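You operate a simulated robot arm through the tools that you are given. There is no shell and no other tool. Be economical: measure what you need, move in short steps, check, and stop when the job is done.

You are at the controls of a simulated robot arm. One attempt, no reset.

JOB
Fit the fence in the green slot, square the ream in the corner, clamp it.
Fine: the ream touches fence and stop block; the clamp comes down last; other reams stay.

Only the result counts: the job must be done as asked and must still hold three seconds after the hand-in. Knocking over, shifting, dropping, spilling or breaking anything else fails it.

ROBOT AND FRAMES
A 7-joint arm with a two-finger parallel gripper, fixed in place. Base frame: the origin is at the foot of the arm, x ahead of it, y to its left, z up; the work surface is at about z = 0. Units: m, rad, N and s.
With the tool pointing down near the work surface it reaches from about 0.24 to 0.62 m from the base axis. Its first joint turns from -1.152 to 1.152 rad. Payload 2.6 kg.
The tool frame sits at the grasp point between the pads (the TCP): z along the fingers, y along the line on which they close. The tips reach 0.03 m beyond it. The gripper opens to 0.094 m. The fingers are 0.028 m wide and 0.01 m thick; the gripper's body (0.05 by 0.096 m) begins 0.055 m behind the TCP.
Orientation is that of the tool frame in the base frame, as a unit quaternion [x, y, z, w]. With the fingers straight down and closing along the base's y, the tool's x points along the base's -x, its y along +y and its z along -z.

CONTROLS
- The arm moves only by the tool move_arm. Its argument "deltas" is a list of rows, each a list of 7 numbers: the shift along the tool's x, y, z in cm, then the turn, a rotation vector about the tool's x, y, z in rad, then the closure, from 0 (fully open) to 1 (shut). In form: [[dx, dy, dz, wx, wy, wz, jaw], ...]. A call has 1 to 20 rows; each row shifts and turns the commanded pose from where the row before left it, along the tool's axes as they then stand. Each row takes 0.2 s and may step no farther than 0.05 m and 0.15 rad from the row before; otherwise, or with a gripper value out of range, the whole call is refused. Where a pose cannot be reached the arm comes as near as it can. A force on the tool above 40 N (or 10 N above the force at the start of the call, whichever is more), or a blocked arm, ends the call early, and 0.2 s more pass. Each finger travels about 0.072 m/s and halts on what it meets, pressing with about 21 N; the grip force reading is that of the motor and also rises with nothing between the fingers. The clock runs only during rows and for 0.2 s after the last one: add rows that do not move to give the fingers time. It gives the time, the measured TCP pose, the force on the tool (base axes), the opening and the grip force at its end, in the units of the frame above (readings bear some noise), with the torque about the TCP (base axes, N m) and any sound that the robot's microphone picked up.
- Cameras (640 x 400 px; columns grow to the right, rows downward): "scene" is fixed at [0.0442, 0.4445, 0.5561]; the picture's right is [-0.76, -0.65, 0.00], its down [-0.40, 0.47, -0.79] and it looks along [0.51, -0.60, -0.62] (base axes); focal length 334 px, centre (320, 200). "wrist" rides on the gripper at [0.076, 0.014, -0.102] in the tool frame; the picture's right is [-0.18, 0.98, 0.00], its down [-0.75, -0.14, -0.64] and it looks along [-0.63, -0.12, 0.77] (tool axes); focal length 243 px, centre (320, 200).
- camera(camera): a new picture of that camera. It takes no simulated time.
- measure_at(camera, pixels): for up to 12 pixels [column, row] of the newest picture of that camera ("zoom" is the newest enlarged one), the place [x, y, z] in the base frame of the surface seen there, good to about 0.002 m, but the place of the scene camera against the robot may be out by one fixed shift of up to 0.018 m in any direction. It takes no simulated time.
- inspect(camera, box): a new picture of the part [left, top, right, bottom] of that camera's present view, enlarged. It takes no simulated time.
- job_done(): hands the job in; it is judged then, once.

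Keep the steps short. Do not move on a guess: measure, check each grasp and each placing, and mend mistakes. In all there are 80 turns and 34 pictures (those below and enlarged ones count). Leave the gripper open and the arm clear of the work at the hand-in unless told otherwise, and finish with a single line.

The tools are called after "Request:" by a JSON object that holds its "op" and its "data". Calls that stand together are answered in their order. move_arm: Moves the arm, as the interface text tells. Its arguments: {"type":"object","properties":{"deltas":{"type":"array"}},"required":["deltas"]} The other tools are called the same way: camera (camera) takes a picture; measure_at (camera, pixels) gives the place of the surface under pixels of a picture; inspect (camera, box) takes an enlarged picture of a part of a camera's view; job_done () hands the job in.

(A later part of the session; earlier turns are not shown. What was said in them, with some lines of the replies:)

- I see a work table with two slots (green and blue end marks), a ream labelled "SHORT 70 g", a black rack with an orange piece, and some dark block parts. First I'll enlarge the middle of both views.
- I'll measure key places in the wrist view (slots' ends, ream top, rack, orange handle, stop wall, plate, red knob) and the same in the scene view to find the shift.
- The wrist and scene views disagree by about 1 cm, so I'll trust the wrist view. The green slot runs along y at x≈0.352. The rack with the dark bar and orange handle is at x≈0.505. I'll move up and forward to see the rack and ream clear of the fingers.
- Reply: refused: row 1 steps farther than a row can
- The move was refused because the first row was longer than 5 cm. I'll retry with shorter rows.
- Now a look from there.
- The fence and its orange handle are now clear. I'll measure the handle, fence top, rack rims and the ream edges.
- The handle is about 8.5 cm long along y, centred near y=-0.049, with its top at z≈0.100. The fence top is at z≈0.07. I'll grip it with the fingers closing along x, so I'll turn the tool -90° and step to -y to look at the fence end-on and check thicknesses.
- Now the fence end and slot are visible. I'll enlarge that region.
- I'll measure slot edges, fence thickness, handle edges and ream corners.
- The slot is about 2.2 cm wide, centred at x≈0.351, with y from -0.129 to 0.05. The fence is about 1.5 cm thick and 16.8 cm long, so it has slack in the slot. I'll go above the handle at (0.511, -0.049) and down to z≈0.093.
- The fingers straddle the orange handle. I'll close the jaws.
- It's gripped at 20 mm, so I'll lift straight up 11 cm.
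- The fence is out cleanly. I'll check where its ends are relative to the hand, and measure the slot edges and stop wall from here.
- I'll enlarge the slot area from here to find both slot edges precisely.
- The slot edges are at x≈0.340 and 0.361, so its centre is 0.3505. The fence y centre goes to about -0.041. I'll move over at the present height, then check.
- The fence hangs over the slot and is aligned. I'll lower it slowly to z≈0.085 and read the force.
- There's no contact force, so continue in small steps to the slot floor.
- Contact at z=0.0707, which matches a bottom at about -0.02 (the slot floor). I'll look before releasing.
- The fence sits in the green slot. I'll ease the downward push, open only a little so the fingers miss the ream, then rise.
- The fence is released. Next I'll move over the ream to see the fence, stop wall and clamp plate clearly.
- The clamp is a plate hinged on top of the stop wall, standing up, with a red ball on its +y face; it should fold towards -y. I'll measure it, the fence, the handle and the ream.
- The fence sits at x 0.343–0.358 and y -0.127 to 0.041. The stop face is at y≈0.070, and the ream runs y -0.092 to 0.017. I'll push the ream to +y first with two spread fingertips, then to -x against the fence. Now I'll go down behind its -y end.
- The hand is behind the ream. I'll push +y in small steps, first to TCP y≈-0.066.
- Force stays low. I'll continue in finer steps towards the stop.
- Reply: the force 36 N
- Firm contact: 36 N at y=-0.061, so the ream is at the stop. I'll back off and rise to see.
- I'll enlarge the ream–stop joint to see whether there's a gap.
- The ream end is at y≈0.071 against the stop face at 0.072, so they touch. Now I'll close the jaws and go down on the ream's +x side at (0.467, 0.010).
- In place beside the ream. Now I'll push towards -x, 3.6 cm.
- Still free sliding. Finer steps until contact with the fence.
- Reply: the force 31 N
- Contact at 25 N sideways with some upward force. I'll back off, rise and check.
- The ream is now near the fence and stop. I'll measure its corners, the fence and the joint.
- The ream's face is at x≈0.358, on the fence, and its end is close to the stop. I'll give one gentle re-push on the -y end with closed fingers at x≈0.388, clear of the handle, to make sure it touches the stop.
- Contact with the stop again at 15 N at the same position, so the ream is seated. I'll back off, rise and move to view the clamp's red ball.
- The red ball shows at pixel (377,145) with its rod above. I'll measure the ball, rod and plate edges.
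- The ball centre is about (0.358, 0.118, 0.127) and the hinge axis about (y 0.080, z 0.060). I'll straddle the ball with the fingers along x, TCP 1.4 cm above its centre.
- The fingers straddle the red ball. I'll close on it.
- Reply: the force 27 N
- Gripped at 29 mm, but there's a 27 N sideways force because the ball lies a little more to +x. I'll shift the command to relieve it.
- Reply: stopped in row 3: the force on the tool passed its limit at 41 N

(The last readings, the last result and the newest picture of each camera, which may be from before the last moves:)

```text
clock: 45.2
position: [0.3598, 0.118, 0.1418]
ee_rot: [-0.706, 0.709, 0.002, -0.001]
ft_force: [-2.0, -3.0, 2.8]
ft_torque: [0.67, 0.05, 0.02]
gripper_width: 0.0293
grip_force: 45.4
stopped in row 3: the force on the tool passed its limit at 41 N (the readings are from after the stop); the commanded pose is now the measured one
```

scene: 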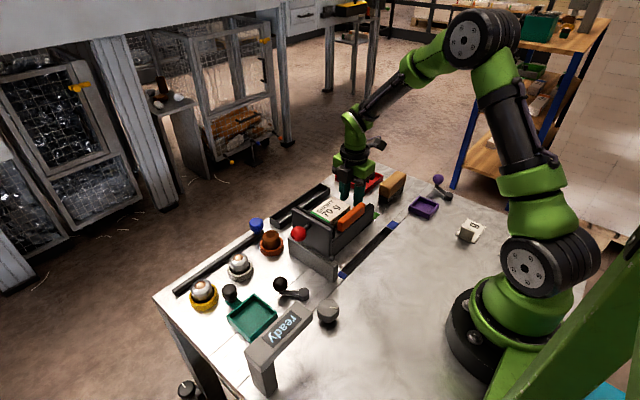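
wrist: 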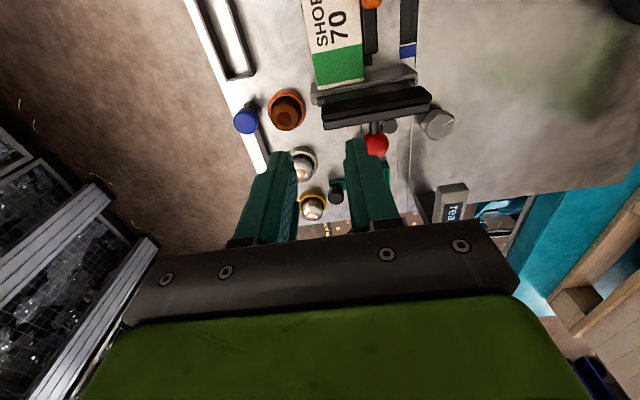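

The force is gone. Now I'll follow the arc around the hinge: the first half to check it moves freely.

Request:
{"op": "move_arm", "data": {"deltas": [[0.7, 0, -0.34, 0, 0, 0, 1], [0.72, 0, -0.28, 0, 0, 0, 1], [0.78, 0, -0.2, 0, 0, 0, 1], [0.8, 0, -0.14, 0, 0, 0, 1], [0, 0, 0, 0, 0, 0, 1]]}}

```text
clock: 46.4
position: [0.361, 0.0895, 0.1523]
ee_rot: [-0.706, 0.709, 0.003, -0.001]
ft_force: [1.6, 18.0, 8.5]
ft_torque: [1.57, -0.08, 0.04]
gripper_width: 0.0294
grip_force: 44.9
```

The plate follows with 18 N of resistance. Continue the arc over the top.

Request:
{"op": "move_arm", "data": {"deltas": [[0.8, 0, -0.04, 0, 0, 0, 1], [0.8, 0, 0.04, 0, 0, 0, 1], [0.8, 0, 0.14, 0, 0, 0, 1], [0.78, 0, 0.2, 0, 0, 0, 1], [0, 0, 0, 0, 0, 0, 1]]}}

```text
clock: 47.6
position: [0.3595, 0.0567, 0.1489]
ee_rot: [-0.706, 0.708, 0.003, -0.001]
ft_force: [5.7, 15.1, 11.3]
ft_torque: [1.57, -0.13, 0.03]
gripper_width: 0.0293
grip_force: 44.6
```

Steady, with the ball turning in the pads. Continue down.

Request:
{"op": "move_arm", "data": {"deltas": [[0.74, 0, 0.3, 0, 0, 0, 1], [0.73, 0, 0.35, 0, 0, 0, 1], [0.66, 0, 0.45, 0, 0, 0, 1], [0.64, 0, 0.5, 0, 0, 0, 1], [0, 0, 0, 0, 0, 0, 1]]}}

Request:
{"op": "inspect", "data": {"camera": "scene", "box": [240, 150, 400, 280]}}

```text
clock: 48.8
position: [0.3602, 0.0287, 0.1317]
ee_rot: [-0.706, 0.708, 0.003, -0.002]
ft_force: [3.5, 7.4, 19.1]
ft_torque: [1.51, -0.07, -0.08]
gripper_width: 0.0293
grip_force: 45.5
```

```text
3.08 times, centred on (320, 215) of scene
```

zoom: 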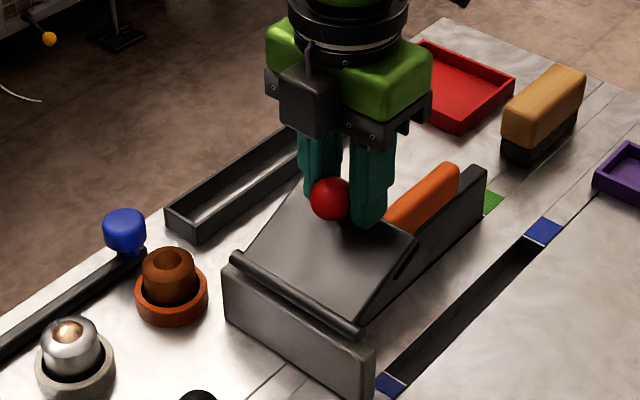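

The plate is folding down onto the ream. I'll finish the last part in small steps until it presses.

Request:
{"op": "move_arm", "data": {"deltas": [[0.42, 0, 0.45, 0, 0, 0, 1], [0.4, 0, 0.45, 0, 0, 0, 1], [0.36, 0, 0.5, 0, 0, 0, 1], [0, 0, 0, 0, 0, 0, 1]]}}

```text
clock: 49.6
position: [0.3613, 0.0135, 0.1199]
ee_rot: [-0.705, 0.709, 0.0, -0.004]
ft_force: [-1.1, -0.7, 2.5]
ft_torque: [0.18, 0.01, 0.09]
gripper_width: 0.0294
grip_force: 44.8
stopped in row 4: the force on the tool passed its limit at 42 N (the readings are from after the stop); the commanded pose is now the measured one
```

It stopped at 42 N with the ball at z≈0.106. I'll check whether the plate rests on the ream or on something else.

Request:
{"op": "inspect", "data": {"camera": "scene", "box": [270, 170, 390, 270]}}

```text
4.00 times, centred on (330, 220) of scene
```

zoom: 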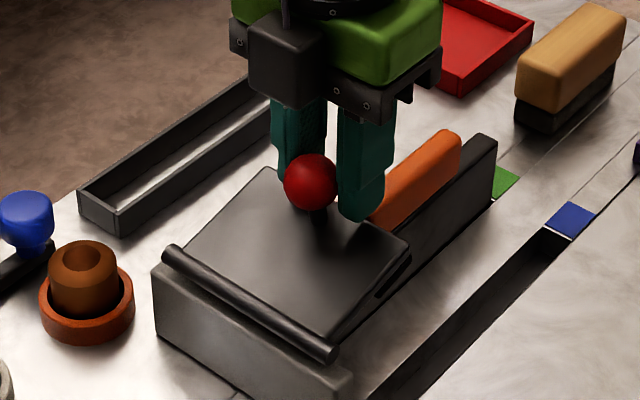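

Request:
{"op": "measure_at", "data": {"camera": "zoom", "pixels": [[260, 178], [400, 245], [320, 325], [195, 250], [375, 215], [370, 200], [360, 225], [400, 262], [380, 290], [420, 165], [250, 300], [250, 270]]}}

```text
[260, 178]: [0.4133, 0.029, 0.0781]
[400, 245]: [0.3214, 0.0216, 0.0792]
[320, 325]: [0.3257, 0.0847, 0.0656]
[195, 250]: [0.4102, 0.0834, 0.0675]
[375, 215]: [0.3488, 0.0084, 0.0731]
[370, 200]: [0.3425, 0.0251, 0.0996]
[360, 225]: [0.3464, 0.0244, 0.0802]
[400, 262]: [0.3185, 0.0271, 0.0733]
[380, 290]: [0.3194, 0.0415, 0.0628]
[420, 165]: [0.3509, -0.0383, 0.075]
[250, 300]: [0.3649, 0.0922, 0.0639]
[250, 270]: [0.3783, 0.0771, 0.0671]
```

The plate is still about 12° above flat. The resistance comes from the ball turning in the pads, and further down the fingers could meet the fence handle. I'll let go of the ball, rise, close, and press the plate down with the fingertips instead.

Request:
{"op": "move_arm", "data": {"deltas": [[0, 0, 0, 0, 0, 0, 0.6], [0, 0, 0, 0, 0, 0, 0.45], [0, 0, 0, 0, 0, 0, 0.45], [0, 0, -2, 0, 0, 0, 0.45], [0, 0, -3, 0, 0, 0, 0.45], [0, 0, -2, 0, 0, 0, 0.45], [0, 0, 0, 0, 0, 0, 0.45]]}}

Request:
{"op": "inspect", "data": {"camera": "scene", "box": [270, 170, 390, 270]}}

```text
clock: 51.2
position: [0.3597, 0.0138, 0.1888]
ee_rot: [-0.703, 0.711, 0.0, -0.004]
ft_force: [0.6, 0.4, -0.8]
ft_torque: [0.0, 0.01, 0.02]
gripper_width: 0.0518
grip_force: 0.2
```

```text
4.00 times, centred on (330, 220) of scene
```

zoom: 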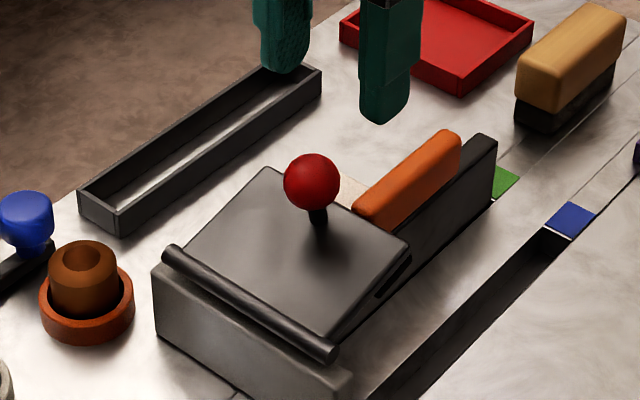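

The plate stayed where I left it. Now I'll close the fingers, move to (0.391, 0.028) beside the ball, and press down carefully.

Request:
{"op": "move_arm", "data": {"deltas": [[-0.7, -1.6, 0, 0, 0, 0, 0.8], [-0.7, -1.5, 0, 0, 0, 0, 1], [0, 0, 0, 0, 0, 0, 1], [0, 0, 0, 0, 0, 0, 1], [0, 0, 3, 0, 0, 0, 1], [0, 0, 2.5, 0, 0, 0, 1], [0, 0, 1.5, 0, 0, 0, 1], [0, 0, 0.5, 0, 0, 0, 1], [0, 0, 0.4, 0, 0, 0, 1], [0, 0, 0.4, 0, 0, 0, 1], [0, 0, 0, 0, 0, 0, 1]]}}

```text
clock: 53.6
position: [0.391, 0.0271, 0.106]
ee_rot: [-0.704, 0.71, 0.0, -0.003]
ft_force: [-0.6, -0.8, -0.4]
ft_torque: [-0.01, 0.03, 0.02]
gripper_width: 0.0003
grip_force: 21.1
```

No force yet. Continue down in 3 mm steps.

Request:
{"op": "move_arm", "data": {"deltas": [[0, 0, 0.3, 0, 0, 0, 1], [0, 0, 0.3, 0, 0, 0, 1], [0, 0, 0.3, 0, 0, 0, 1], [0, 0, 0.3, 0, 0, 0, 1], [0, 0, 0, 0, 0, 0, 1]]}}

```text
clock: 54.7
position: [0.3925, 0.028, 0.0975]
ee_rot: [-0.703, 0.711, -0.001, -0.003]
ft_force: [-2.4, -0.3, 2.2]
ft_torque: [0.02, 0.06, 0.02]
gripper_width: 0.0001
grip_force: 20.9
stopped in row 5: the force on the tool passed its limit at 44 N (the readings are from after the stop); the commanded pose is now the measured one
```

A firm stop at tip z≈0.0675. I'll rise and view the plate.

Request:
{"op": "move_arm", "data": {"deltas": [[0, 0, -1, 0, 0, 0, 1], [0, 0, -3, 0, 0, 0, 1], [0, 0, -4, 0, 0, 0, 1], [0, 0, -4, 0, 0, 0, 1], [0, -2, -3, 0, 0, 0, 1], [0, -4, 0, 0, 0, 0, 1], [0, 0, 0, 0, 0, 0, 1]]}}

Request:
{"op": "inspect", "data": {"camera": "scene", "box": [270, 170, 390, 270]}}

```text
clock: 56.3
position: [0.4515, 0.0256, 0.2467]
ee_rot: [-0.703, 0.711, 0.0, -0.003]
ft_force: [0.3, 0.5, -0.2]
ft_torque: [-0.03, 0.0, 0.03]
gripper_width: 0.0
grip_force: 20.9
```

```text
4.00 times, centred on (330, 220) of scene
```

zoom: 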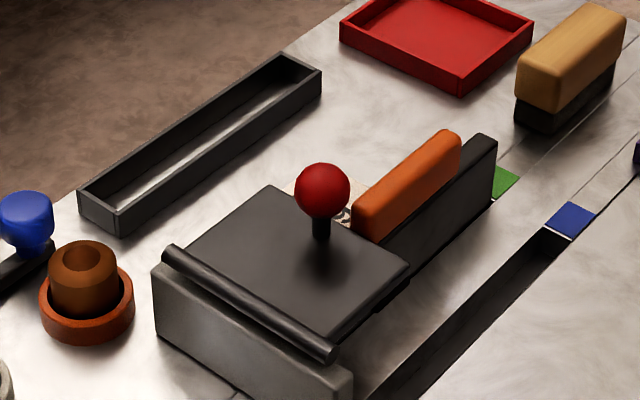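

Now the plate lies flatter. I'll measure it, and the ream and fence behind it.

Request:
{"op": "measure_at", "data": {"camera": "zoom", "pixels": [[265, 195], [395, 262], [320, 325], [200, 245], [400, 285], [385, 305], [358, 225], [455, 140], [490, 142], [330, 195], [300, 188], [440, 250]]}}

Request:
{"op": "camera", "data": {"camera": "wrist"}}

```text
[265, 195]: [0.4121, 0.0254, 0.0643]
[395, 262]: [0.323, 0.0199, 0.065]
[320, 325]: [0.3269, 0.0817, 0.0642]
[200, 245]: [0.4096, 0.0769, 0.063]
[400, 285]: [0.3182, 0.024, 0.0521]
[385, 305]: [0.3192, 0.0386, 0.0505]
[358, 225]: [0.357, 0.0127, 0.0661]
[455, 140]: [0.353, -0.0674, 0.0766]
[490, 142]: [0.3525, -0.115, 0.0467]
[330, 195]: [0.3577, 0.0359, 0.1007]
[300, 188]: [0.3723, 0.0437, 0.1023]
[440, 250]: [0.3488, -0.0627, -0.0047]
```

```text
2 pictures are left
```

wrist: 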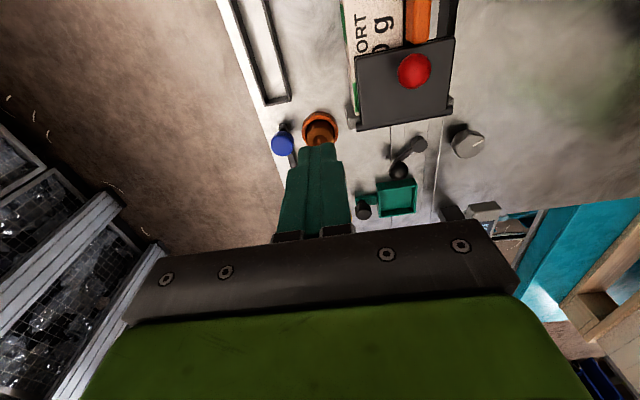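

The plate lies level at z≈0.068, with its pad at the ream top. I'll check that the ream hasn't shifted against the fence and stop.

Request:
{"op": "measure_at", "data": {"camera": "wrist", "pixels": [[400, 20], [404, 20], [407, 20], [400, 40], [404, 40], [408, 42], [350, 20], [353, 60], [354, 100], [352, 108], [350, 90], [415, 25]]}}

Request:
{"op": "move_arm", "data": {"deltas": [[4, 0, 0, 0, 0, 0, 0.5], [4, 0, 0, 0, 0, 0, 0], [2, 0, 0, 0, 0, 0, 0], [0, -2, 0, 0, 0, 0, 0], [0, 0, 0, 0, 0, 0, 0], [0, 0, 0, 0, 0, 0, 0]]}}

Request:
{"op": "inspect", "data": {"camera": "wrist", "box": [300, 0, 560, 200]}}

```text
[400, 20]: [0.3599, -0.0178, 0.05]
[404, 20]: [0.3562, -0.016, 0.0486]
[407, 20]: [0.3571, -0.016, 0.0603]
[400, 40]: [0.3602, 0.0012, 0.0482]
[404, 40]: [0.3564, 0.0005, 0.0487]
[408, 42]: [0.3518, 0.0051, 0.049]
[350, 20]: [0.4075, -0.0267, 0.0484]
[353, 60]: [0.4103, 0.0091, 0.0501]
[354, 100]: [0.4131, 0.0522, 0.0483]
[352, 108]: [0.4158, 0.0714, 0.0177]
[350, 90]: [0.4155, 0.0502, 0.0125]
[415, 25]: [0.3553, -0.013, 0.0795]
```

```text
clock: 57.7
position: [0.472, -0.0725, 0.2462]
ee_rot: [-0.703, 0.711, -0.001, -0.003]
ft_force: [0.1, 0.3, -0.4]
ft_torque: [0.01, -0.02, -0.04]
gripper_width: 0.094
grip_force: 0.0
```

```text
2.00 times, centred on (430, 100) of wrist
```

zoom: 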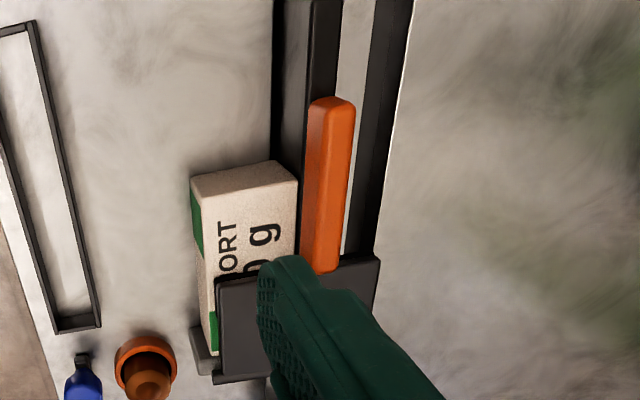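

Request:
{"op": "measure_at", "data": {"camera": "zoom", "pixels": [[293, 175], [205, 190], [282, 163], [195, 178], [296, 230], [306, 150], [270, 195], [212, 345], [210, 353], [208, 365], [330, 265], [325, 110]]}}

```text
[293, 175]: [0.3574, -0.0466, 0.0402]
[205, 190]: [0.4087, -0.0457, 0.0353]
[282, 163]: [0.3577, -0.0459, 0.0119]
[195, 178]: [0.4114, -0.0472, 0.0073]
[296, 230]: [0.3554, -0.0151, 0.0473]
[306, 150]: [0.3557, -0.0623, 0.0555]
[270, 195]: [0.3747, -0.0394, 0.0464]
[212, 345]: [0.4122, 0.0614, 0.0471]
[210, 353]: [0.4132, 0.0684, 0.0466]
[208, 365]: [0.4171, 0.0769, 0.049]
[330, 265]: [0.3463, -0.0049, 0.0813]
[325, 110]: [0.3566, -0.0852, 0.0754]
```

The ream's -y end is still at -0.0465, where it met the stop, and its face is at x≈0.3575 along the fence. The fence is in the green slot and the clamp is down. The gripper is open and the arm clear, so I'll hand in.

Request:
{"op": "job_done", "data": {}}

```text
The job is handed in.
```

The fence is in the green slot, the ream sits square against the fence and stop block, the clamp came down last, and nothing else was touched.
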